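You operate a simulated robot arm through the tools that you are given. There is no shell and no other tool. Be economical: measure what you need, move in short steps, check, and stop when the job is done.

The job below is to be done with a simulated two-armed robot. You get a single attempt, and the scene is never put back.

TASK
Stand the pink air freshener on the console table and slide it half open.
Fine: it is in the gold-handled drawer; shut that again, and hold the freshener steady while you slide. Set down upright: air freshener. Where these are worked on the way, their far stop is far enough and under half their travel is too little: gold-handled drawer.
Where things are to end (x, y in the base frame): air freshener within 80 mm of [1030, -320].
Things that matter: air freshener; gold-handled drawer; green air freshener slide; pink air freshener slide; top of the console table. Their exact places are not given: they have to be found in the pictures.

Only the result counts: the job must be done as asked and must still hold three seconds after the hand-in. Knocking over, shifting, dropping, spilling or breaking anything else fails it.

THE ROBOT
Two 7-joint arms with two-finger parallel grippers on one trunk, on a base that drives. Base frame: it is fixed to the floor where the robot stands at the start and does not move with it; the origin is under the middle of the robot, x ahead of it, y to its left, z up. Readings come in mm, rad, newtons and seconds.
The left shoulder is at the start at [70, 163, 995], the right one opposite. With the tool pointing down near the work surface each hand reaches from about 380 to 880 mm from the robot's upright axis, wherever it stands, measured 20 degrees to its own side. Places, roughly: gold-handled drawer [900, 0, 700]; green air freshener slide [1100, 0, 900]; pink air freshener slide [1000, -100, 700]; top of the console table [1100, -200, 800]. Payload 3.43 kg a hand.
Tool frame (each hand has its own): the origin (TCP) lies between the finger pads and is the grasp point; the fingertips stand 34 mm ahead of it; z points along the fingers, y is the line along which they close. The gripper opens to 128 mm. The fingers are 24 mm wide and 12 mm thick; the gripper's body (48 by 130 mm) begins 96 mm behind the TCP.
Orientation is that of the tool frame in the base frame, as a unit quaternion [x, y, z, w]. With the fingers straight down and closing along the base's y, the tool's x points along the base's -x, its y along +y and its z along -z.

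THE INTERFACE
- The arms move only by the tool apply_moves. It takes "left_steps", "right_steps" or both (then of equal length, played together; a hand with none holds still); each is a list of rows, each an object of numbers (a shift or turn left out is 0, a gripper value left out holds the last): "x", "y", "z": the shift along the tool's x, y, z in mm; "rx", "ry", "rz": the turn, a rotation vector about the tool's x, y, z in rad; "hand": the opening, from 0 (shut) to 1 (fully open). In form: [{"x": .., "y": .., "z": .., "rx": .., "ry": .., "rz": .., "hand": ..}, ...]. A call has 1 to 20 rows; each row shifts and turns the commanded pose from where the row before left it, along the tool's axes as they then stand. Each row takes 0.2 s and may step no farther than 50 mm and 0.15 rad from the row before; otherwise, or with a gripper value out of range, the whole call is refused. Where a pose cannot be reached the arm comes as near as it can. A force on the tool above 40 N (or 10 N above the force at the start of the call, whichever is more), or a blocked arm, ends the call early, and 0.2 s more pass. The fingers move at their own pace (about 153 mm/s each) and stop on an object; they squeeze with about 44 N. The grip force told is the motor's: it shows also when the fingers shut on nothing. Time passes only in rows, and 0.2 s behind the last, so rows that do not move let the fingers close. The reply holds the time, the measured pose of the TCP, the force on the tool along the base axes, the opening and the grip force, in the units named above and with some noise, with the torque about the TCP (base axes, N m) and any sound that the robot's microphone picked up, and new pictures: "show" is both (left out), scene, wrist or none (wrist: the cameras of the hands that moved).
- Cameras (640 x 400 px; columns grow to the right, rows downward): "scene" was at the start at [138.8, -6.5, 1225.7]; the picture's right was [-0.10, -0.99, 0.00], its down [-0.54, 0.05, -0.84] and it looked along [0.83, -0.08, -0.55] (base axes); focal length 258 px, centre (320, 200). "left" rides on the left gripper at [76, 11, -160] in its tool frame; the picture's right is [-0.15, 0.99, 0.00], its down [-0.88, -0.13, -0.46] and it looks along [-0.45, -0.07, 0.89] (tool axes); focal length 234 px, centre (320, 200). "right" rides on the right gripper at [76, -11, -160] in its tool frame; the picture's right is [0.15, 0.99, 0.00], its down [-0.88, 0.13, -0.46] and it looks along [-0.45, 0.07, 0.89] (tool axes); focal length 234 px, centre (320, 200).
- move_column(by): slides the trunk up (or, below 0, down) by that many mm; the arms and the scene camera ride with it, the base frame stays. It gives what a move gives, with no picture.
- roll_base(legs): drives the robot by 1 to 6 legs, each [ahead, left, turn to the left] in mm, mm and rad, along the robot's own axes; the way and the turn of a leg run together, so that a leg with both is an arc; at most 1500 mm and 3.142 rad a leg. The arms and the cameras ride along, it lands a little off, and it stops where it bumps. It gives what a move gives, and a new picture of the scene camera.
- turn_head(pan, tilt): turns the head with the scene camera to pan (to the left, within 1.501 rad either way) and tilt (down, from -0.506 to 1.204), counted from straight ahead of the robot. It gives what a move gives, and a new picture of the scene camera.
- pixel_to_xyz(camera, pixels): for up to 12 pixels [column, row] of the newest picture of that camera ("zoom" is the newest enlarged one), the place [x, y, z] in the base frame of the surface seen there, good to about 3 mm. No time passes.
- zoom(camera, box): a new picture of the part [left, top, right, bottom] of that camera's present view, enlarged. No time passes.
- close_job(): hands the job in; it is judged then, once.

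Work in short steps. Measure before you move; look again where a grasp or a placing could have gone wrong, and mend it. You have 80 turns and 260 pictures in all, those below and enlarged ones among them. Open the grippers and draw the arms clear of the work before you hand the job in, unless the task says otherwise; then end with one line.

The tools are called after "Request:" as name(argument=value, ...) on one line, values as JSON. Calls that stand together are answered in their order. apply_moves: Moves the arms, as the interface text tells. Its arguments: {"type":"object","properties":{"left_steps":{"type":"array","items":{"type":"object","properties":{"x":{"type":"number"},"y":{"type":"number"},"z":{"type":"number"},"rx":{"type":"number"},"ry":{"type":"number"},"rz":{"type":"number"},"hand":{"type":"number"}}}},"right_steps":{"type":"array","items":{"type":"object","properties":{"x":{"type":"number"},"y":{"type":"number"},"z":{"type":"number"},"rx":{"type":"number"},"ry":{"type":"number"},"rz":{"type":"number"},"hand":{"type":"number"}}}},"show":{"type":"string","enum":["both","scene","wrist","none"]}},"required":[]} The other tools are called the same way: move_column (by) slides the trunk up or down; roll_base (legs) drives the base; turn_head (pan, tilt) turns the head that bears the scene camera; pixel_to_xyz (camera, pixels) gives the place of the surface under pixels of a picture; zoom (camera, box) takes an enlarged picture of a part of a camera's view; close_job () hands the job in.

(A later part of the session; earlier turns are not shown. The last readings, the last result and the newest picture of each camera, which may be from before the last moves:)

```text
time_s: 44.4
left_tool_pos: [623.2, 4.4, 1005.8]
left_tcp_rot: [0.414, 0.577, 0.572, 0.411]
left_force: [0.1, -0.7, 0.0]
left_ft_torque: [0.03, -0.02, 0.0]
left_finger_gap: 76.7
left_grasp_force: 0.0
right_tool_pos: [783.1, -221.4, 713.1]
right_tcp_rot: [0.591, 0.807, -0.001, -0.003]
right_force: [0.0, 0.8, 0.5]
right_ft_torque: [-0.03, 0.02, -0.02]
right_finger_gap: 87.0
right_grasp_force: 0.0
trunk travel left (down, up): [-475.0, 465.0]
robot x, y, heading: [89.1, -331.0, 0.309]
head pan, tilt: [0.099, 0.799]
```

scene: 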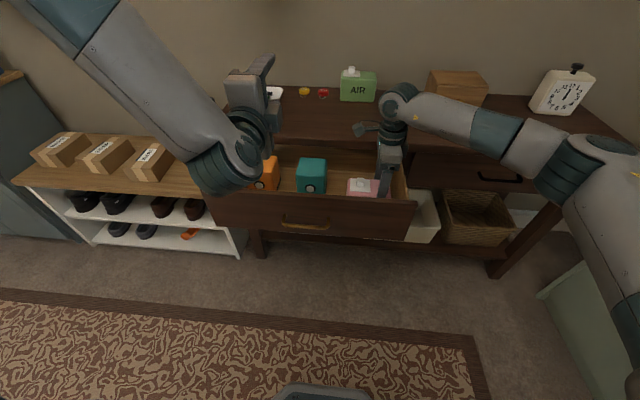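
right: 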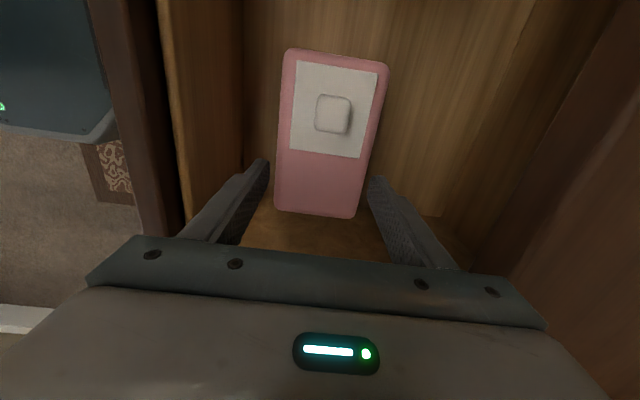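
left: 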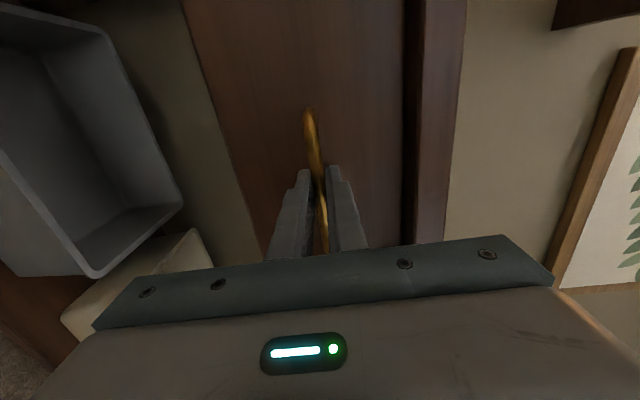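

The box sits between the open fingers. I go down 36 mm more and close.

Request:
apply_moves(right_steps=[{"z": 18}, {"z": 18}, {"hand": 0.0}, {}, {}, {}])

```text
time_s: 45.8
left_tool_pos: [622.7, 3.6, 1005.0]
left_tcp_rot: [0.415, 0.577, 0.571, 0.411]
left_force: [-0.6, 0.8, 0.0]
left_ft_torque: [-0.01, 0.03, -0.01]
left_finger_gap: 76.9
left_grasp_force: 0.1
right_tool_pos: [782.4, -221.8, 675.9]
right_tcp_rot: [0.59, 0.807, -0.001, -0.003]
right_force: [0.6, -0.6, 2.6]
right_ft_torque: [0.27, -0.12, 0.0]
right_finger_gap: 74.5
right_grasp_force: 44.2
trunk travel left (down, up): [-475.0, 465.0]
robot x, y, heading: [86.1, -331.4, 0.31]
head pan, tilt: [0.099, 0.799]
```

scene: 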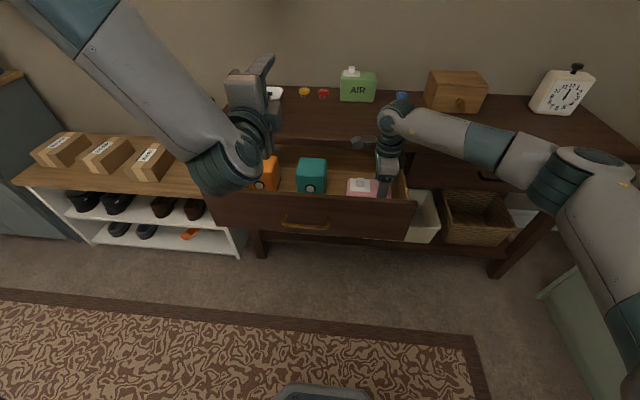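
right: 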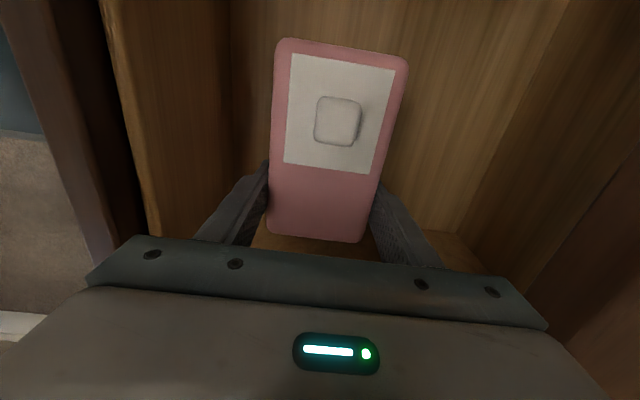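

Gripped at 74.5 mm. I lift slowly, then higher, and check.

Request:
apply_moves(right_steps=[{"z": -10}, {"z": -15}, {"z": -25}, {"z": -35}, {"z": -35}, {"z": -40}, {"z": -40}, {"z": -40}, {"z": -30}, {}])

```text
time_s: 48.0
left_tool_pos: [623.2, 2.6, 1003.8]
left_tcp_rot: [0.415, 0.577, 0.571, 0.411]
left_force: [-0.7, -0.6, -0.2]
left_ft_torque: [-0.02, -0.03, 0.01]
left_finger_gap: 76.8
left_grasp_force: 0.1
right_tool_pos: [782.2, -218.9, 944.0]
right_tcp_rot: [0.59, 0.807, -0.002, -0.003]
right_force: [1.6, -0.2, -1.5]
right_ft_torque: [-0.05, -0.02, 0.03]
right_finger_gap: 74.5
right_grasp_force: 44.1
trunk travel left (down, up): [-475.0, 465.0]
robot x, y, heading: [84.0, -330.6, 0.308]
head pan, tilt: [0.099, 0.799]
```

scene: 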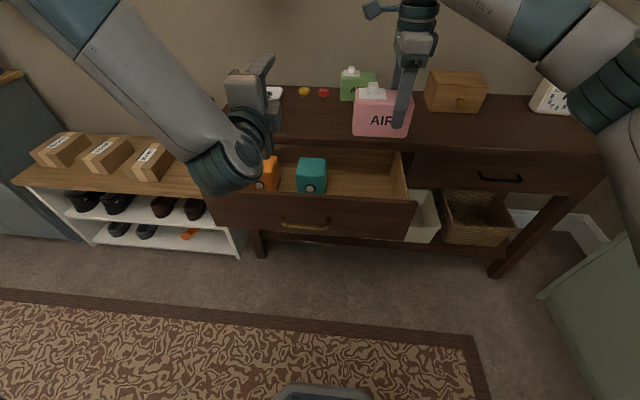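
right: 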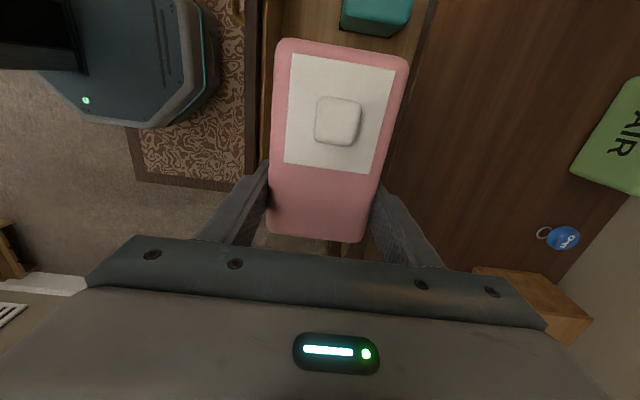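

The freshener is held and upright. Before driving right I check where the right-hand cabinet and the table objects are.

Request:
pixel_to_xyz(camera="scene", pixels=[[540, 290], [600, 240], [620, 330], [455, 100], [462, 105], [430, 95], [400, 97], [380, 135], [384, 123], [355, 130], [306, 223], [404, 205]])

Request:
zoom(camera="scene", box=[330, 60, 490, 160])

```text
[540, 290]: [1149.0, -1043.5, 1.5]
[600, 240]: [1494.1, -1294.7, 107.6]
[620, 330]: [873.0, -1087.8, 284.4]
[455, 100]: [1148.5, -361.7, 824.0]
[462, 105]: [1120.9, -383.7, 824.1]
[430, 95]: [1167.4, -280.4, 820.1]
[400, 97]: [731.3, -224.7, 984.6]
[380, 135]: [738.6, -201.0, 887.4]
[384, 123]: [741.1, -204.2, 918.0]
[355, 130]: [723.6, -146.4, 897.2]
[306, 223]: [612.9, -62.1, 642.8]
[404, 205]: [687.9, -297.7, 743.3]
```

```text
4.00 times, centred on (410, 110) of scene
```

zoom: 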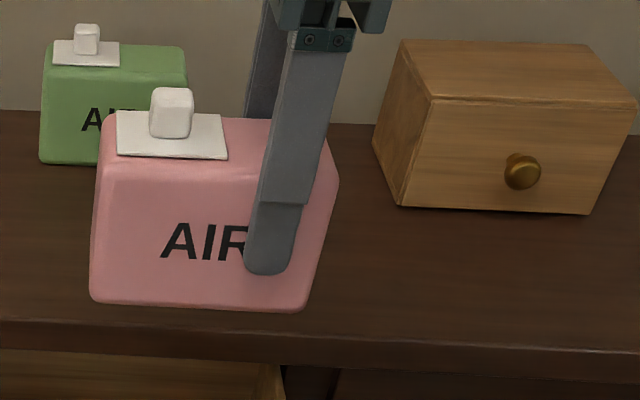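

I measure the freshener's bottom and top height relative to the TCP (z 944).

Request:
pixel_to_xyz(camera="zoom", pixels=[[200, 300], [200, 290], [110, 295], [200, 180], [115, 165], [300, 305], [170, 150], [170, 95], [330, 180], [220, 130], [480, 212], [522, 175]])

Request:
roll_base(legs=[[0, -200, 0]])

```text
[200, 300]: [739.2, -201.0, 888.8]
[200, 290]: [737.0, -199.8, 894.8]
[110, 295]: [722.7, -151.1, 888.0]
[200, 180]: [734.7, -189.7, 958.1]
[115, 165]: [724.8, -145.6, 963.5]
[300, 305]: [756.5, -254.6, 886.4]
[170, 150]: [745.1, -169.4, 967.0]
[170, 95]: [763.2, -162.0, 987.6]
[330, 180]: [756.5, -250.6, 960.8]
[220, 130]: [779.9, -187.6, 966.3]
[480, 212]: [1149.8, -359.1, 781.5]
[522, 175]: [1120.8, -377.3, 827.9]
```

```text
time_s: 49.6
left_tool_pos: [683.8, -185.1, 1004.8]
left_tcp_rot: [0.413, 0.577, 0.573, 0.41]
left_force: [0.2, -0.2, -0.3]
left_ft_torque: [0.01, -0.01, 0.0]
left_finger_gap: 76.6
left_grasp_force: 0.0
right_tool_pos: [843.8, -406.6, 944.7]
right_tcp_rot: [0.589, 0.808, 0.0, -0.004]
right_force: [-0.1, 0.5, -1.1]
right_ft_torque: [-0.04, -0.02, 0.02]
right_finger_gap: 74.7
right_grasp_force: 44.1
trunk travel left (down, up): [-475.0, 465.0]
robot x, y, heading: [148.8, -519.4, 0.311]
head pan, tilt: [0.099, 0.799]
```

scene: 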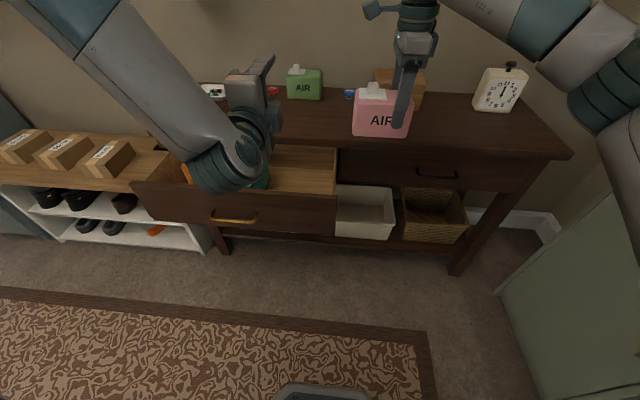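

Freshener bottom is 60 mm below TCP, top 966. I drive 110 mm forward to bring the target within comfortable reach.

Request:
roll_base(legs=[[110, 0, 0]])

```text
time_s: 50.8
left_tool_pos: [788.6, -148.5, 1005.1]
left_tcp_rot: [0.413, 0.578, 0.573, 0.409]
left_force: [-0.7, 0.0, 0.2]
left_ft_torque: [-0.02, -0.01, 0.01]
left_finger_gap: 76.5
left_grasp_force: 0.0
right_tool_pos: [948.5, -370.6, 944.5]
right_tcp_rot: [0.588, 0.809, -0.001, -0.003]
right_force: [-0.3, -0.1, -2.1]
right_ft_torque: [-0.09, 0.03, 0.0]
right_finger_gap: 74.5
right_grasp_force: 43.8
trunk travel left (down, up): [-475.0, 465.0]
robot x, y, heading: [255.1, -486.0, 0.318]
head pan, tilt: [0.099, 0.799]
```

scene: 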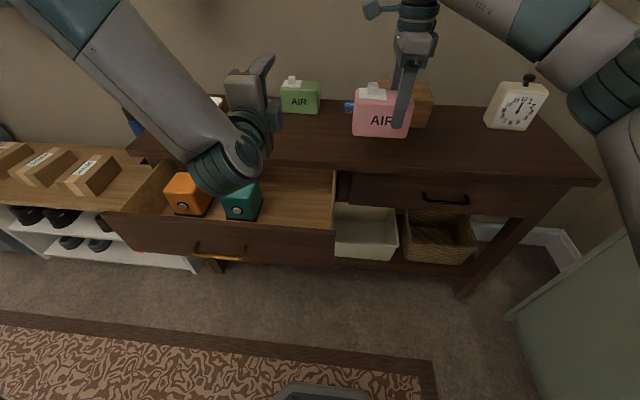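

TCP at u=789; I move 73 mm forward, then lower to about 8 mm above the table.

Request:
apply_moves(right_steps=[{"y": 25, "x": -3}, {"y": 25, "x": -3}, {"y": 23}, {"z": 30}, {"z": 30}, {"z": 25}, {"z": 10}, {}])

```text
time_s: 52.6
left_tool_pos: [788.4, -148.4, 1004.2]
left_tcp_rot: [0.413, 0.579, 0.572, 0.408]
left_force: [-0.8, 0.0, 0.6]
left_ft_torque: [-0.01, 0.01, -0.04]
left_finger_gap: 77.0
left_grasp_force: 0.0
right_tool_pos: [1019.4, -353.2, 850.1]
right_tcp_rot: [0.588, 0.809, -0.001, -0.004]
right_force: [0.0, 0.1, -2.2]
right_ft_torque: [-0.06, -0.01, 0.0]
right_finger_gap: 74.6
right_grasp_force: 43.9
trunk travel left (down, up): [-475.0, 465.0]
robot x, y, heading: [253.9, -483.4, 0.319]
head pan, tilt: [0.099, 0.799]
```

scene: 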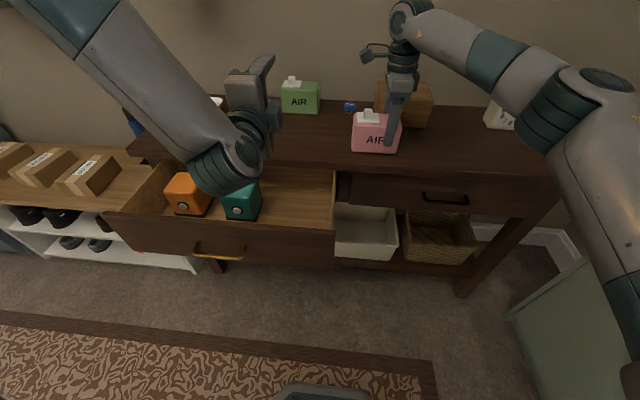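
right: 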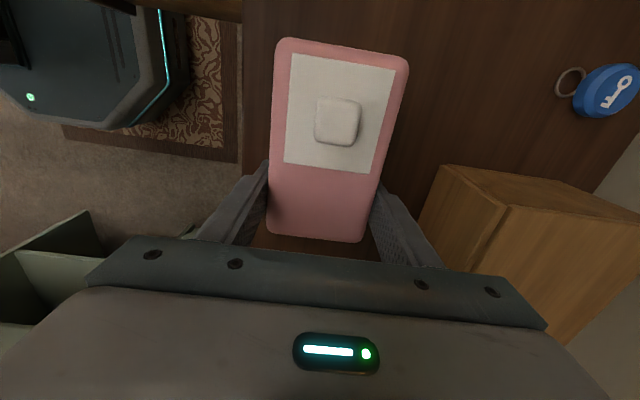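

Box centre would land at about (1008,-319), fine. I lower in small steps to contact.

Request:
apply_moves(right_steps=[{"z": 4}, {"z": 3}, {"z": 2}, {"z": 2}, {}], show="none")

Request:
zoom(camera="scene", box=[330, 90, 458, 170])

```text
time_s: 53.8
left_tool_pos: [785.7, -148.7, 1007.7]
left_tcp_rot: [0.412, 0.578, 0.573, 0.409]
left_force: [1.6, -0.8, 0.2]
left_ft_torque: [0.0, -0.02, 0.02]
left_finger_gap: 76.7
left_grasp_force: 0.0
right_tool_pos: [1018.3, -351.4, 843.3]
right_tcp_rot: [0.588, 0.809, 0.001, -0.002]
right_force: [5.8, 0.5, 31.5]
right_ft_torque: [0.36, 0.08, -0.13]
right_finger_gap: 74.6
right_grasp_force: 44.0
trunk travel left (down, up): [-475.0, 465.0]
robot x, y, heading: [251.0, -484.4, 0.314]
head pan, tilt: [0.099, 0.799]
```

```text
5.00 times, centred on (394, 130) of scene
```

zoom: 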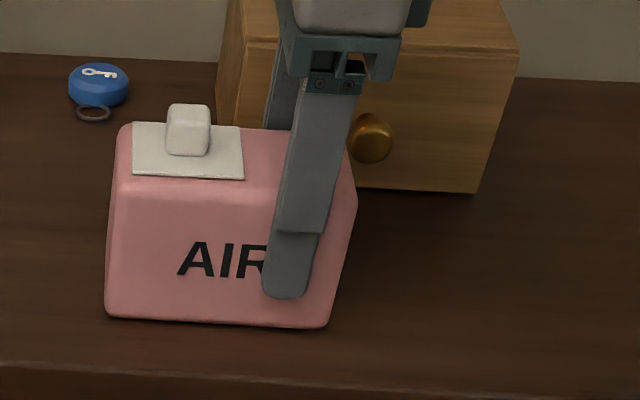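

Seated on the table (31 N). I release and re-grip from a tilt (wrist leaning right) so the knob's whole track stays free for the left hand.

Request:
apply_moves(right_steps=[{"hand": 0.75}, {}, {"ry": 0.14}, {"ry": 0.14}, {"ry": 0.14}, {"ry": 0.14}, {"ry": 0.14}, {}])

Request:
zoom(camera="scene", box=[330, 90, 458, 170])

```text
time_s: 55.6
left_tool_pos: [788.6, -147.5, 1005.2]
left_tcp_rot: [0.413, 0.579, 0.573, 0.409]
left_force: [1.1, 0.6, -0.5]
left_ft_torque: [-0.02, 0.0, -0.02]
left_finger_gap: 76.5
left_grasp_force: 0.0
right_tool_pos: [1018.2, -353.0, 838.7]
right_tcp_rot: [0.552, 0.759, 0.202, -0.28]
right_force: [-0.3, -0.2, -0.6]
right_ft_torque: [0.02, 0.0, 0.04]
right_finger_gap: 95.7
right_grasp_force: 0.0
trunk travel left (down, up): [-475.0, 465.0]
robot x, y, heading: [254.0, -482.9, 0.316]
head pan, tilt: [0.099, 0.799]
```

scene: 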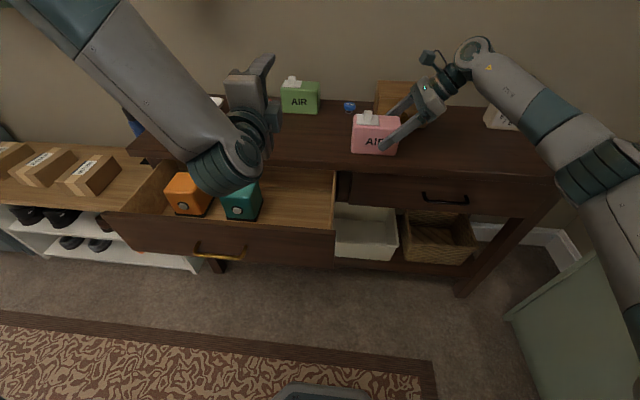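
right: 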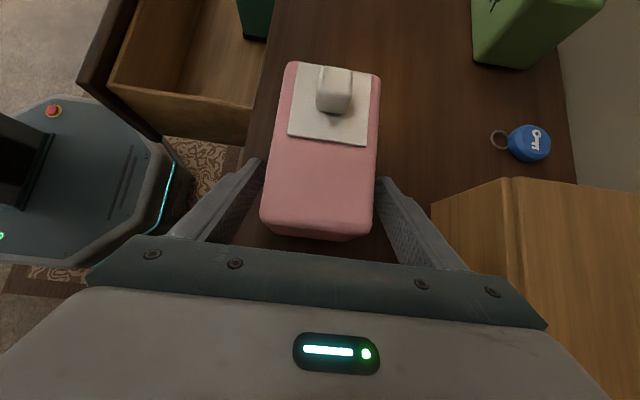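

```text
5.00 times, centred on (394, 130) of scene
```

zoom: 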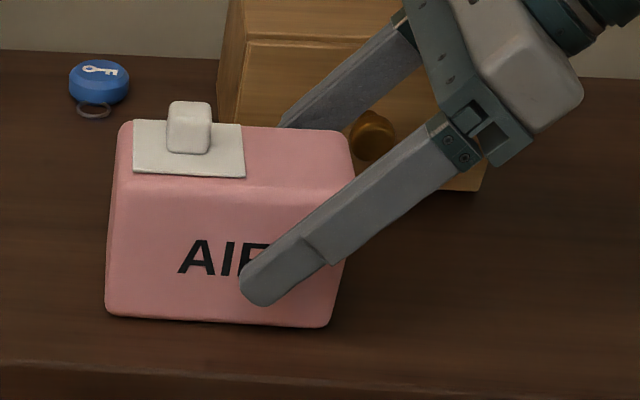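

The tilted hand clears the knob's track well. I close it on the box and measure the knob and plate.

Request:
apply_moves(right_steps=[{"hand": 0.0}, {}, {}, {}])

Request:
zoom(camera="scene", box=[340, 100, 420, 150])

Request:
pixel_to_xyz(camera="zoom", pixels=[[221, 82], [221, 95], [200, 120], [240, 120], [222, 120], [140, 130], [320, 125], [310, 190], [140, 185], [115, 165], [420, 160], [300, 130]])

```text
time_s: 56.6
left_tool_pos: [787.4, -149.8, 1005.2]
left_tcp_rot: [0.412, 0.578, 0.573, 0.409]
left_force: [0.0, -0.4, -0.2]
left_ft_torque: [0.0, 0.01, 0.03]
left_finger_gap: 76.7
left_grasp_force: 0.0
right_tool_pos: [1019.6, -353.0, 838.9]
right_tcp_rot: [0.552, 0.759, 0.2, -0.28]
right_force: [0.3, 0.3, 1.4]
right_ft_torque: [0.23, 0.02, -0.04]
right_finger_gap: 74.5
right_grasp_force: 44.1
trunk travel left (down, up): [-475.0, 465.0]
robot x, y, heading: [251.1, -486.1, 0.315]
head pan, tilt: [0.099, 0.799]
```

scene: 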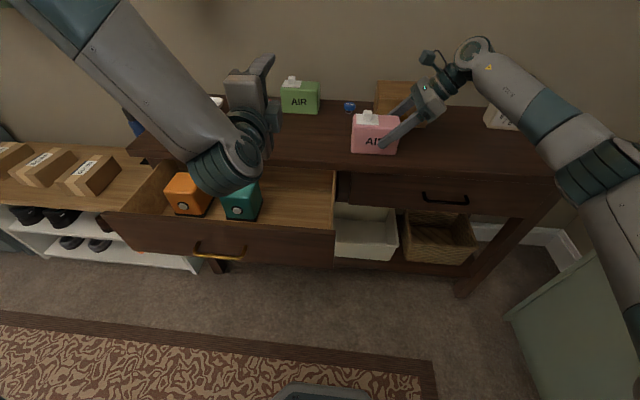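
right: 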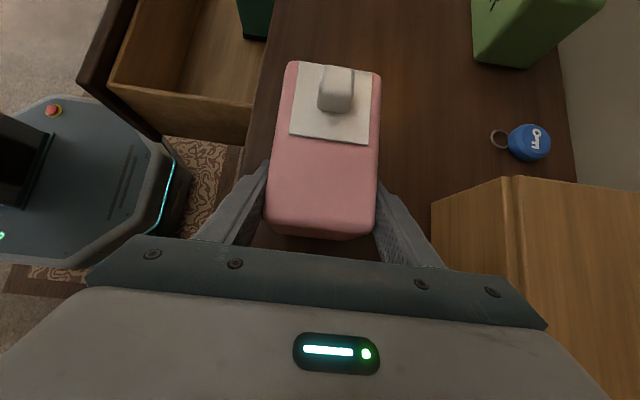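

```text
8.00 times, centred on (380, 125) of scene
```

zoom: 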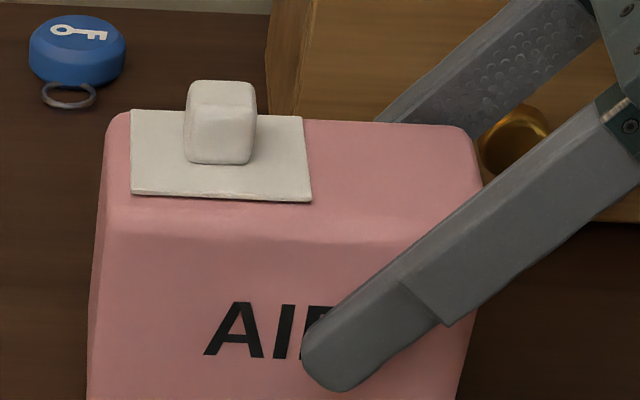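

```text
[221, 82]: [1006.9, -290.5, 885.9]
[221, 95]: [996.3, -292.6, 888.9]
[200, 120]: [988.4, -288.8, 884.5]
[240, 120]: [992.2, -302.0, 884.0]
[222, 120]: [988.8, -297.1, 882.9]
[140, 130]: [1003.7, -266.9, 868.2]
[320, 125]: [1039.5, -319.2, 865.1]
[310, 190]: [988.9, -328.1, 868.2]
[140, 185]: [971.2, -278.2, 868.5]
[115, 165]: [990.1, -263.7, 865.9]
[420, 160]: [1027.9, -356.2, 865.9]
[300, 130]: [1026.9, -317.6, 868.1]
```

Knob centre ≈ u 861, v −586, z 867–889; plate spans v −563..−616 on a top spanning −555..−672. I turn the left hand to point down with its closing axis along the box depth, in place.

Request:
apply_moves(left_steps=[{"rx": 0.1428, "hand": 0.36}, {"rx": 0.1428}, {"rx": 0.1428}, {"rx": 0.1428}, {"rx": 0.1428}, {"rx": 0.1428}, {"rx": 0.1428}, {"rx": 0.1428}, {"rx": 0.1428}, {"rx": 0.1428}, {"rx": 0.1428}, {}], show="scene")

```text
time_s: 59.2
left_tool_pos: [787.7, -151.0, 1005.5]
left_tcp_rot: [0.535, 0.75, 0.317, 0.227]
left_force: [-0.5, -0.4, -0.5]
left_ft_torque: [-0.03, 0.01, 0.02]
left_finger_gap: 45.9
left_grasp_force: 0.1
left hand out of reach, approached as far as the arm can: row 6, 7, 8, 9, 10, 11
right_tool_pos: [1018.8, -354.3, 839.3]
right_tcp_rot: [0.552, 0.759, 0.201, -0.281]
right_force: [-0.1, 0.4, 1.8]
right_ft_torque: [0.34, 0.0, 0.02]
right_finger_gap: 74.4
right_grasp_force: 44.6
trunk travel left (down, up): [-475.0, 465.0]
robot x, y, heading: [254.9, -479.6, 0.318]
head pan, tilt: [0.099, 0.799]
```

scene: 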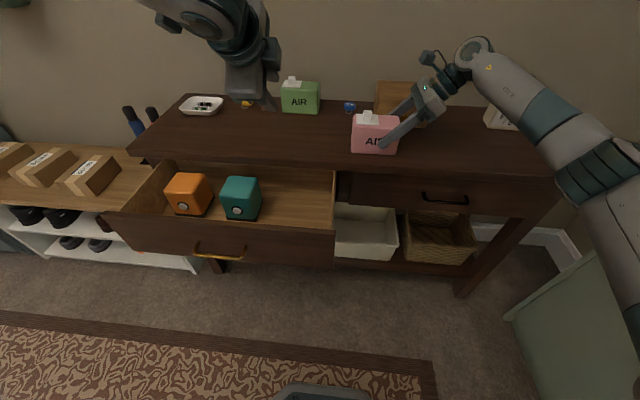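

The wrist can't complete that roll; I roll back a quarter turn to the default orientation (closing along the table's length), which also can straddle the knob.

Request:
apply_moves(left_steps=[{"rz": -0.1428}, {"rz": -0.1428}, {"rz": -0.1428}, {"rz": -0.1428}, {"rz": -0.1428}, {"rz": -0.1428}, {"rz": -0.1428}, {"rz": -0.1428}, {"rz": -0.1428}, {"rz": -0.1428}, {"rz": -0.1428}, {}], show="scene")

```text
time_s: 61.8
left_tool_pos: [787.5, -149.3, 1005.7]
left_tcp_rot: [-0.153, 0.908, 0.065, 0.384]
left_force: [0.9, 0.8, -0.1]
left_ft_torque: [0.02, 0.01, 0.0]
left_finger_gap: 46.1
left_grasp_force: 0.1
right_tool_pos: [1019.1, -353.9, 838.9]
right_tcp_rot: [0.552, 0.759, 0.201, -0.28]
right_force: [0.7, -0.9, 2.2]
right_ft_torque: [0.13, -0.07, 0.0]
right_finger_gap: 74.6
right_grasp_force: 43.6
trunk travel left (down, up): [-475.0, 465.0]
robot x, y, heading: [254.7, -484.4, 0.314]
head pan, tilt: [0.099, 0.799]
```

scene: 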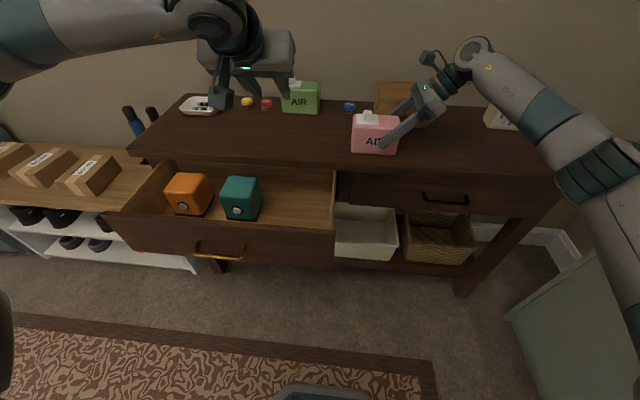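

The hand is tilted 45° forward with closing axis along the table. I turn it straight down and move above the knob at (1000,-294), tips ~17 mm above it.

Request:
apply_moves(left_steps=[{"ry": 0.133}, {"ry": 0.133}, {"ry": 0.133}, {"ry": 0.133}, {"ry": 0.133}, {"ry": 0.133}, {"x": -26, "y": -33}, {"x": -26, "y": -34}, {"x": -26, "y": -34}, {"x": -26, "y": -34}, {"x": -27, "y": -34}, {"x": -26, "y": -33}, {"z": 30}, {"z": 30}, {}])

Request:
zoom(camera="scene", box=[330, 70, 458, 150])

```text
time_s: 65.0
left_tool_pos: [971.7, -280.8, 937.6]
left_tcp_rot: [-0.165, 0.986, 0.0, 0.001]
left_force: [0.9, 0.0, -0.6]
left_ft_torque: [0.06, 0.0, 0.02]
left_finger_gap: 46.2
left_grasp_force: 0.1
left hand out of reach, approached as far as the arm can: row 12
right_tool_pos: [1019.9, -353.0, 838.4]
right_tcp_rot: [0.553, 0.759, 0.201, -0.28]
right_force: [0.1, -0.6, 3.5]
right_ft_torque: [0.06, -0.13, -0.1]
right_finger_gap: 74.7
right_grasp_force: 44.2
trunk travel left (down, up): [-475.0, 465.0]
robot x, y, heading: [254.4, -490.4, 0.315]
head pan, tilt: [0.099, 0.799]
```

scene: 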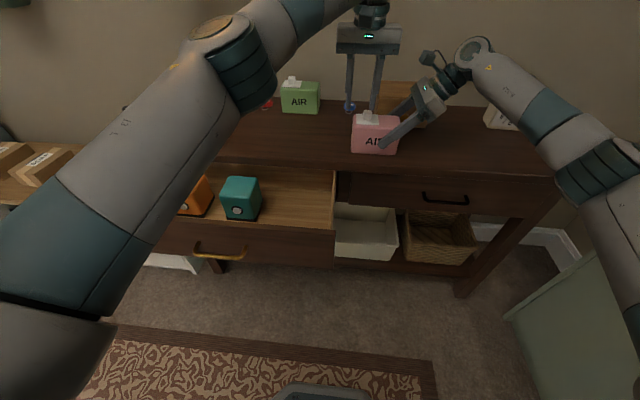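
left: 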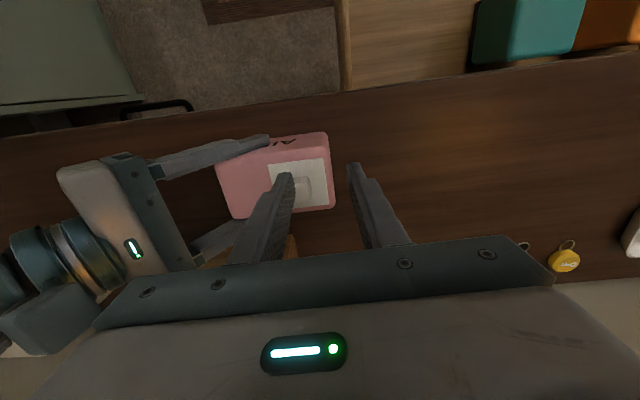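

```text
5.00 times, centred on (394, 110) of scene
```

zoom: 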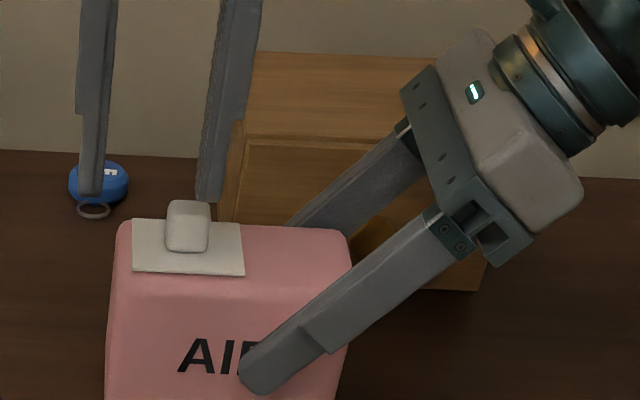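

The left arm is just at its reach limit, 23 mm short in u and 21 mm in v. I tilt the hand 0.3 rad so the wrist comes closer, which extends reach.

Request:
apply_moves(left_steps=[{"ry": -0.15}, {"ry": -0.15}, {}], show="none")

```text
time_s: 65.8
left_tool_pos: [973.7, -280.4, 938.4]
left_tcp_rot: [-0.163, 0.975, 0.025, 0.149]
left_force: [0.8, 0.3, -0.5]
left_ft_torque: [-0.01, 0.02, -0.03]
left_finger_gap: 46.1
left_grasp_force: 0.1
right_tool_pos: [1018.6, -352.9, 839.3]
right_tcp_rot: [0.552, 0.759, 0.2, -0.28]
right_force: [-0.8, 0.1, 2.4]
right_ft_torque: [0.08, -0.07, 0.07]
right_finger_gap: 74.4
right_grasp_force: 43.3
trunk travel left (down, up): [-475.0, 465.0]
robot x, y, heading: [252.7, -483.9, 0.322]
head pan, tilt: [0.099, 0.799]
```

Now at u 841, v −566, with the tilt. I shift 20 mm right and 10 mm forward to centre over the knob.

Request:
apply_moves(left_steps=[{"y": -10, "x": -5, "z": 1.5}, {"y": -10, "x": -5, "z": 1.5}, {}])

Request:
zoom(camera="scene", box=[330, 80, 458, 160])

```text
time_s: 66.6
left_tool_pos: [989.8, -295.0, 938.8]
left_tcp_rot: [-0.163, 0.975, 0.025, 0.148]
left_force: [0.2, 0.4, -0.7]
left_ft_torque: [0.0, 0.01, 0.0]
left_finger_gap: 46.1
left_grasp_force: 0.0
right_tool_pos: [1019.2, -353.0, 839.2]
right_tcp_rot: [0.552, 0.759, 0.2, -0.28]
right_force: [-0.6, 1.4, 3.1]
right_ft_torque: [0.05, -0.12, 0.09]
right_finger_gap: 74.7
right_grasp_force: 44.1
trunk travel left (down, up): [-475.0, 465.0]
robot x, y, heading: [250.0, -484.2, 0.319]
head pan, tilt: [0.099, 0.799]
```

scene: 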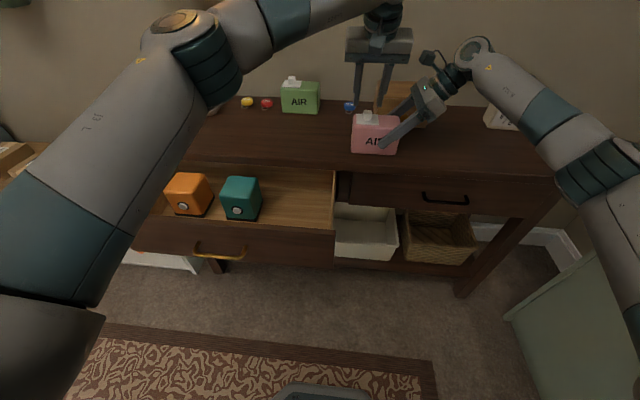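
left: 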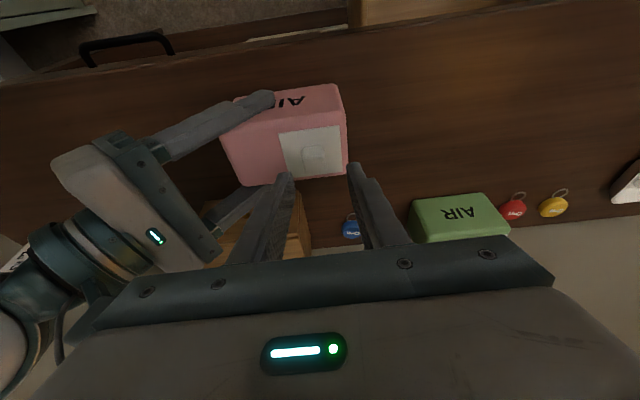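

```text
5.00 times, centred on (394, 120) of scene
```

zoom: 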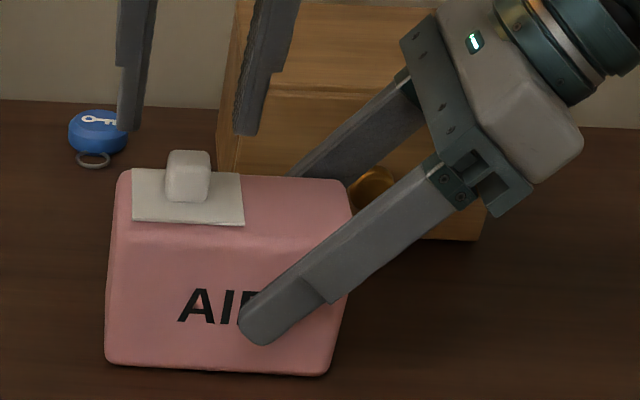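

Tips straddle the knob with good centring. I descend 31 mm vertically and close gently on it.

Request:
apply_moves(left_steps=[{"x": 3, "z": 10}, {"x": 3, "z": 10}, {"x": 3.2, "z": 9.6}, {}])

Request:
zoom(camera="scene", box=[330, 80, 458, 160])

```text
time_s: 67.6
left_tool_pos: [989.7, -294.7, 908.1]
left_tcp_rot: [-0.164, 0.975, 0.025, 0.148]
left_force: [0.5, -0.9, 0.0]
left_ft_torque: [0.02, 0.01, -0.03]
left_finger_gap: 46.2
left_grasp_force: 0.1
right_tool_pos: [1020.1, -353.3, 837.0]
right_tcp_rot: [0.552, 0.759, 0.2, -0.281]
right_force: [-0.2, -0.1, 2.8]
right_ft_torque: [-0.01, -0.14, 0.0]
right_finger_gap: 74.5
right_grasp_force: 44.2
trunk travel left (down, up): [-475.0, 465.0]
robot x, y, heading: [251.0, -483.8, 0.319]
head pan, tilt: [0.099, 0.799]
```

scene: 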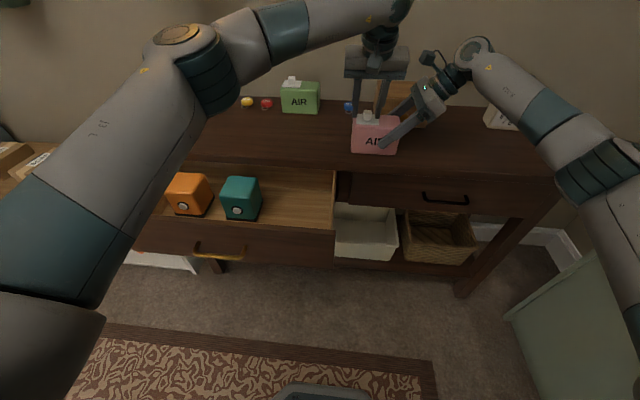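
left: 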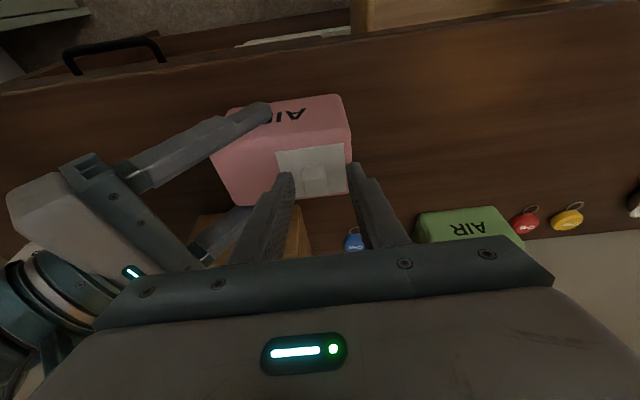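

```text
5.00 times, centred on (394, 120) of scene
```

zoom: 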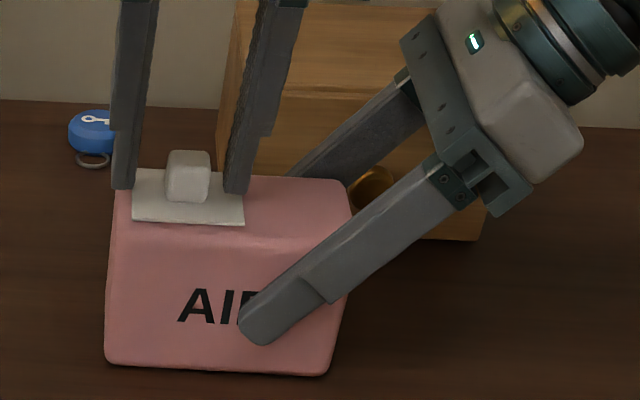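

The fingers bracket the knob symmetrically. I close.

Request:
apply_moves(left_steps=[{"hand": 0.0}, {}, {}], show="none")

Request:
zoom(camera="scene", box=[330, 80, 458, 160])

```text
time_s: 68.4
left_tool_pos: [991.0, -296.7, 907.1]
left_tcp_rot: [-0.162, 0.975, 0.025, 0.148]
left_force: [8.5, -19.3, -0.3]
left_ft_torque: [-0.44, -0.18, -0.6]
left_finger_gap: 21.0
left_grasp_force: 44.3
right_tool_pos: [1019.3, -352.0, 839.1]
right_tcp_rot: [0.551, 0.76, 0.2, -0.281]
right_force: [-9.6, 20.1, 1.2]
right_ft_torque: [-0.9, -0.48, 0.5]
right_finger_gap: 74.4
right_grasp_force: 43.9
trunk travel left (down, up): [-475.0, 465.0]
robot x, y, heading: [254.8, -484.3, 0.317]
head pan, tilt: [0.099, 0.799]
```

```text
5.00 times, centred on (394, 120) of scene
```

zoom: 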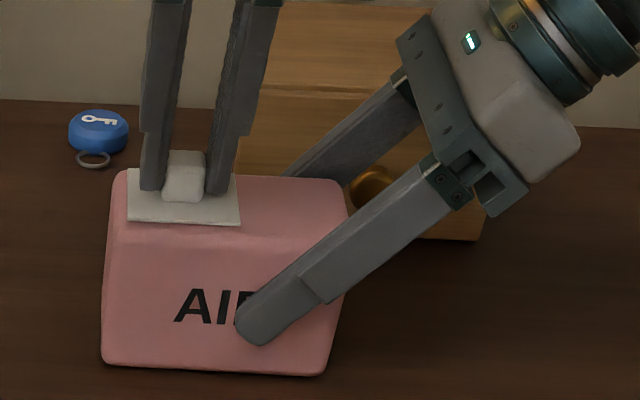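

Knob gripped (21 mm gap), with a 20 N side force against the closed stop because I was slightly left of centre. I slide right 4×6 mm and look.

Request:
apply_moves(left_steps=[{"y": -6}, {"y": -6}, {"y": -6}, {"y": -6}, {}], show="none")

Request:
zoom(camera="scene", box=[330, 80, 458, 160])

```text
time_s: 69.6
left_tool_pos: [996.8, -318.5, 907.3]
left_tcp_rot: [-0.163, 0.975, 0.024, 0.147]
left_force: [-5.0, -3.1, 0.6]
left_ft_torque: [-0.13, 0.31, -0.46]
left_finger_gap: 20.9
left_grasp_force: 43.5
right_tool_pos: [1020.8, -354.6, 838.9]
right_tcp_rot: [0.552, 0.759, 0.201, -0.28]
right_force: [6.0, 3.2, 3.9]
right_ft_torque: [0.08, -0.04, 0.12]
right_finger_gap: 74.2
right_grasp_force: 43.9
trunk travel left (down, up): [-475.0, 465.0]
robot x, y, heading: [258.6, -484.0, 0.314]
head pan, tilt: [0.099, 0.799]
```

```text
5.00 times, centred on (394, 120) of scene
```

zoom: 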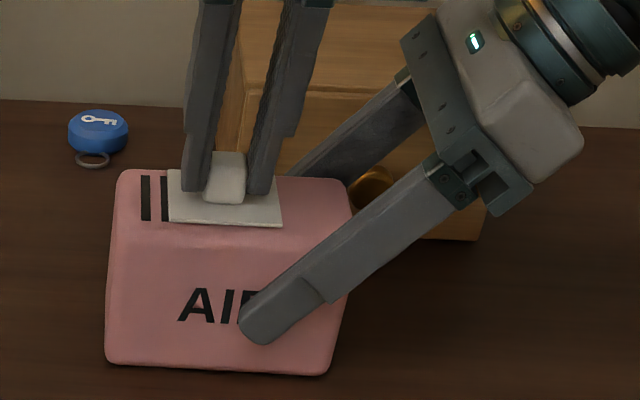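

It slides, vents showing; ~19 mm so far. To locate the half point I search for the far stop gently, 12 more mm.

Request:
apply_moves(left_steps=[{"y": -4}, {"y": -4}, {"y": -4}, {}], show="none")

```text
time_s: 70.6
left_tool_pos: [1001.7, -327.0, 906.6]
left_tcp_rot: [-0.163, 0.975, 0.026, 0.147]
left_force: [-22.7, 2.9, 3.7]
left_ft_torque: [-0.59, 0.23, -0.85]
left_finger_gap: 21.0
left_grasp_force: 44.2
right_tool_pos: [1020.5, -353.8, 838.5]
right_tcp_rot: [0.553, 0.759, 0.201, -0.28]
right_force: [20.7, -0.8, 1.0]
right_ft_torque: [1.28, 1.28, 0.44]
right_finger_gap: 74.6
right_grasp_force: 44.1
trunk travel left (down, up): [-475.0, 465.0]
robot x, y, heading: [252.9, -481.6, 0.318]
head pan, tilt: [0.099, 0.799]
```

Moved 32 mm, no clear stop yet; a 20 N sideways force built up from a small angle error. I relieve it (2 mm) and continue 8 mm.

Request:
apply_moves(left_steps=[{"x": 2}, {"y": -4}, {"y": -4}, {}], show="none")

Request:
zoom(camera="scene", box=[330, 80, 458, 160])

```text
time_s: 71.4
left_tool_pos: [1002.1, -331.0, 907.4]
left_tcp_rot: [-0.164, 0.975, 0.027, 0.149]
left_force: [-3.4, 3.4, 2.0]
left_ft_torque: [-0.03, -0.5, -0.86]
left_finger_gap: 21.2
left_grasp_force: 44.0
right_tool_pos: [1021.6, -356.9, 838.7]
right_tcp_rot: [0.555, 0.757, 0.201, -0.28]
right_force: [2.8, -4.8, 1.3]
right_ft_torque: [0.27, 0.61, 0.83]
right_finger_gap: 74.7
right_grasp_force: 44.3
trunk travel left (down, up): [-475.0, 465.0]
robot x, y, heading: [255.8, -484.2, 0.311]
head pan, tilt: [0.099, 0.799]
stopped in row 3 (left hand): the force on the tool passed its limit at 42 N (the readings are from after the stop); the commanded pose is now the measured one
```

```text
5.00 times, centred on (394, 120) of scene
```

zoom: 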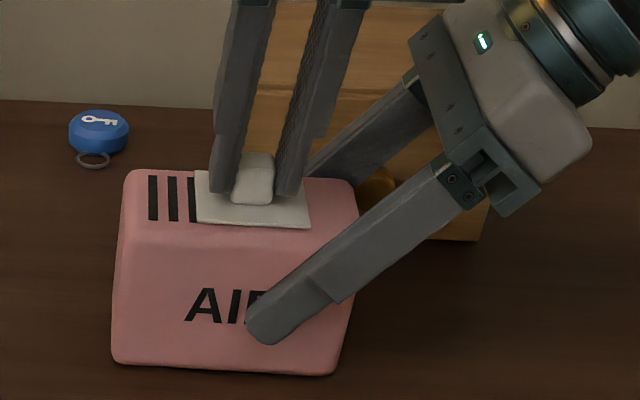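

At ~30 mm relative travel the force limit tripped; it may be the far stop or just binding (side force, box yaw). I test with small nudges, relieving u-drift.

Request:
apply_moves(left_steps=[{"y": -2}, {"y": -2, "x": 0.2}, {"y": -2, "x": 0.2}, {}], show="none")

Request:
zoom(camera="scene", box=[330, 80, 458, 160])

```text
time_s: 72.2
left_tool_pos: [1005.5, -334.4, 907.5]
left_tcp_rot: [-0.167, 0.974, 0.028, 0.149]
left_force: [-5.7, 3.1, 3.1]
left_ft_torque: [-0.1, -0.53, -1.02]
left_finger_gap: 21.4
left_grasp_force: 44.4
right_tool_pos: [1023.5, -359.4, 838.3]
right_tcp_rot: [0.556, 0.756, 0.2, -0.28]
right_force: [3.3, -2.8, 1.6]
right_ft_torque: [0.12, 0.62, 0.95]
right_finger_gap: 74.5
right_grasp_force: 43.9
trunk travel left (down, up): [-475.0, 465.0]
robot x, y, heading: [252.4, -480.5, 0.314]
head pan, tilt: [0.099, 0.799]
stopped in row 4 (left hand): the force on the tool passed its limit at 42 N (the readings are from after the stop); the commanded pose is now the measured one
```

```text
5.00 times, centred on (394, 120) of scene
```

zoom: 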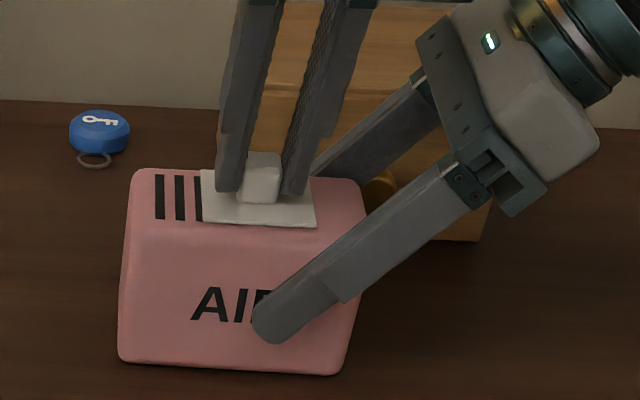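

Knob-to-box offset didn't change (129 px vs 71 px closed): that is the far stop, travel ≈ 30 mm. I slide back 15 mm to the middle.

Request:
apply_moves(left_steps=[{"y": 3}, {"y": 3}, {"y": 3}, {"y": 3}, {"y": 3}, {}], show="none")

Request:
zoom(camera="scene", box=[330, 80, 458, 160])

```text
time_s: 73.6
left_tool_pos: [999.7, -318.9, 906.5]
left_tcp_rot: [-0.168, 0.974, 0.027, 0.149]
left_force: [2.3, 0.2, 3.5]
left_ft_torque: [-0.05, 0.04, -0.95]
left_finger_gap: 21.6
left_grasp_force: 43.6
right_tool_pos: [1024.0, -359.3, 838.9]
right_tcp_rot: [0.557, 0.755, 0.202, -0.281]
right_force: [-3.4, 0.4, 2.9]
right_ft_torque: [-0.16, -0.52, 1.02]
right_finger_gap: 74.4
right_grasp_force: 44.2
trunk travel left (down, up): [-475.0, 465.0]
robot x, y, heading: [254.8, -485.3, 0.318]
head pan, tilt: [0.099, 0.799]
```

```text
5.00 times, centred on (394, 120) of scene
```

zoom: 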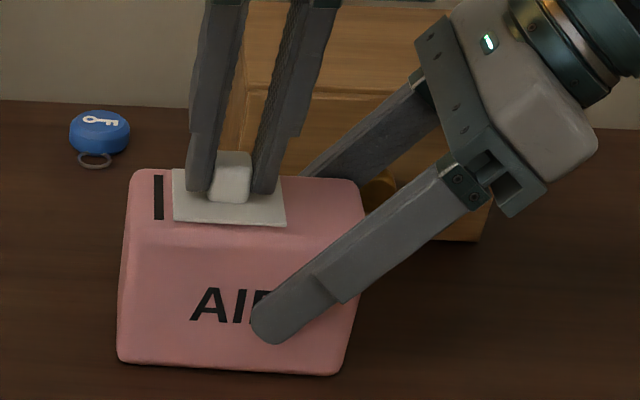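

Plate offset is 42 px (closed 15, open 69): exactly the middle. I open the left hand and lift it clear.

Request:
apply_moves(left_steps=[{"hand": 0.3}, {}, {"x": -3, "z": -10}, {"x": -6, "z": -19}, {"x": -9, "z": -29}, {"x": -9, "z": -29}, {}], show="none")

Request:
zoom(camera="scene", box=[330, 80, 458, 160])

```text
time_s: 75.2
left_tool_pos: [1002.1, -320.5, 998.4]
left_tcp_rot: [-0.167, 0.974, 0.028, 0.148]
left_force: [0.4, 0.1, -0.6]
left_ft_torque: [0.01, -0.03, -0.01]
left_finger_gap: 38.1
left_grasp_force: 0.1
right_tool_pos: [1023.8, -359.4, 839.5]
right_tcp_rot: [0.558, 0.756, 0.201, -0.279]
right_force: [-1.2, 0.2, 6.6]
right_ft_torque: [0.11, -0.16, 0.07]
right_finger_gap: 74.3
right_grasp_force: 44.3
trunk travel left (down, up): [-475.0, 465.0]
robot x, y, heading: [257.1, -483.9, 0.317]
head pan, tilt: [0.099, 0.799]
```

```text
5.00 times, centred on (394, 120) of scene
```

zoom: 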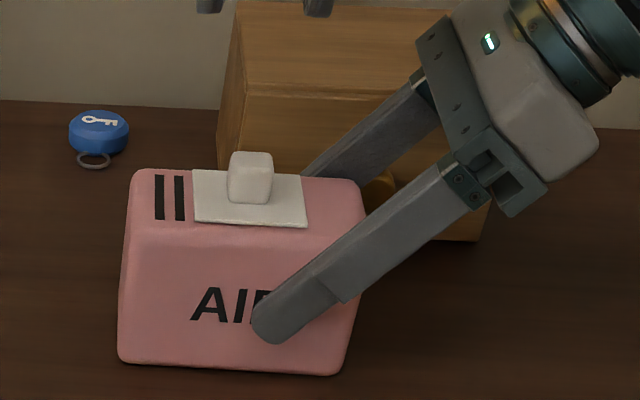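

On release the slide crept right (plate offset now 63 px, want 42). I'll straddle the knob again with fingers open and push it ~10 mm left with the right finger only.

Request:
apply_moves(left_steps=[{"y": -8}, {"x": 9, "z": 29}, {"x": 9, "z": 29}, {"x": 6, "z": 19}, {"x": 3, "z": 10}, {}], show="none")

Request:
zoom(camera="scene", box=[330, 80, 458, 160])

```text
time_s: 76.6
left_tool_pos: [1000.8, -326.6, 907.4]
left_tcp_rot: [-0.169, 0.974, 0.028, 0.148]
left_force: [-0.8, 0.0, 1.5]
left_ft_torque: [-0.01, 0.01, 0.02]
left_finger_gap: 38.1
left_grasp_force: 0.1
right_tool_pos: [1023.5, -359.4, 838.4]
right_tcp_rot: [0.558, 0.755, 0.202, -0.281]
right_force: [-0.2, -2.6, 6.1]
right_ft_torque: [-0.08, -0.29, -0.06]
right_finger_gap: 74.5
right_grasp_force: 43.5
trunk travel left (down, up): [-475.0, 465.0]
robot x, y, heading: [252.9, -483.6, 0.314]
head pan, tilt: [0.099, 0.799]
```

```text
5.00 times, centred on (394, 120) of scene
```

zoom: 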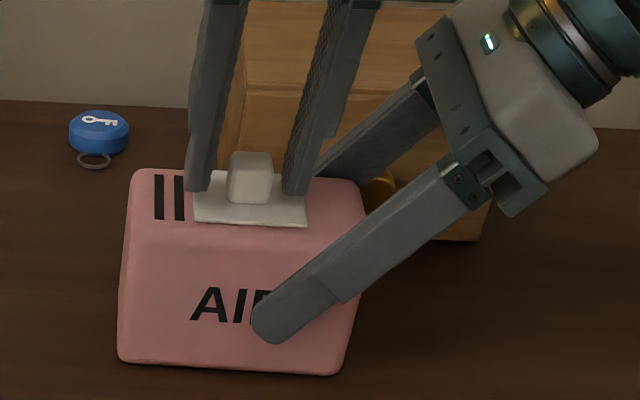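

Knob spans 228–273 px, right finger's inner face is at ~285; I need the knob's right face at ~252. I push left 14 mm slowly.

Request:
apply_moves(left_steps=[{"y": 3}, {"y": 3}, {"y": 3}, {"y": 3}, {"y": 2}, {}], show="none")

Request:
zoom(camera="scene", box=[330, 80, 458, 160])

```text
time_s: 78.0
left_tool_pos: [997.2, -313.1, 907.6]
left_tcp_rot: [-0.169, 0.974, 0.029, 0.148]
left_force: [0.0, -0.9, -0.5]
left_ft_torque: [-0.03, -0.07, 0.01]
left_finger_gap: 39.0
left_grasp_force: 0.8
right_tool_pos: [1025.4, -358.9, 837.7]
right_tcp_rot: [0.558, 0.755, 0.201, -0.281]
right_force: [-0.9, -1.2, 5.7]
right_ft_torque: [-0.05, -0.34, -0.02]
right_finger_gap: 74.4
right_grasp_force: 43.8
trunk travel left (down, up): [-475.0, 465.0]
robot x, y, heading: [253.0, -483.6, 0.32]
head pan, tilt: [0.099, 0.799]
```

```text
5.00 times, centred on (394, 120) of scene
```

zoom: 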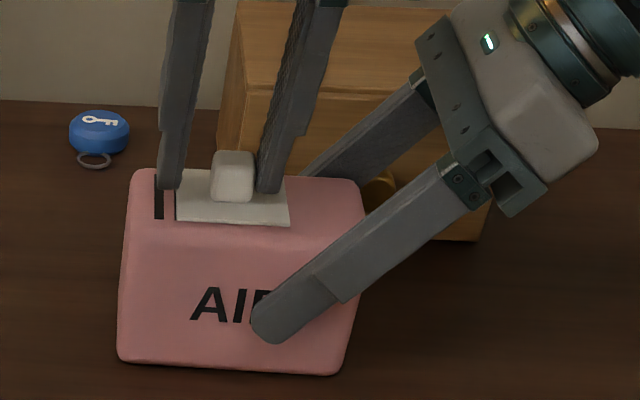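

Plate offset is 45 px; one more 1.5 mm puts it at 42. Then I back the finger off 7 mm and lift straight up.

Request:
apply_moves(left_steps=[{"y": 1.5}, {}, {"y": -3}, {"y": -5}, {}], show="none")

Request:
zoom(camera="scene", box=[330, 80, 458, 160])

```text
time_s: 79.2
left_tool_pos: [1000.3, -320.8, 907.8]
left_tcp_rot: [-0.168, 0.974, 0.028, 0.148]
left_force: [0.1, -1.4, 0.0]
left_ft_torque: [-0.05, 0.0, -0.07]
left_finger_gap: 39.3
left_grasp_force: 0.9
right_tool_pos: [1023.8, -359.4, 838.2]
right_tcp_rot: [0.558, 0.755, 0.202, -0.281]
right_force: [0.5, 0.9, 5.6]
right_ft_torque: [0.04, -0.3, -0.01]
right_finger_gap: 74.5
right_grasp_force: 44.4
trunk travel left (down, up): [-475.0, 465.0]
robot x, y, heading: [258.0, -486.5, 0.316]
head pan, tilt: [0.099, 0.799]
```

```text
5.00 times, centred on (394, 120) of scene
```

zoom: 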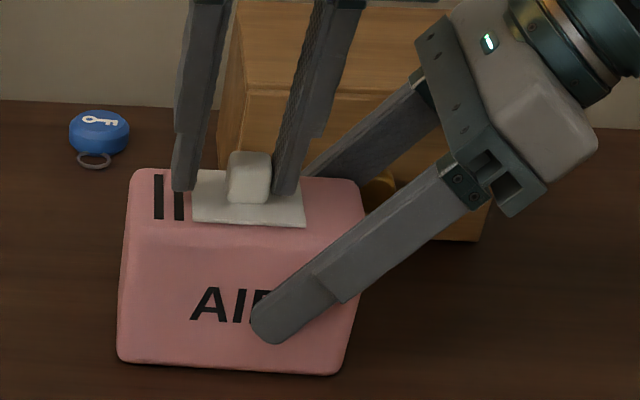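

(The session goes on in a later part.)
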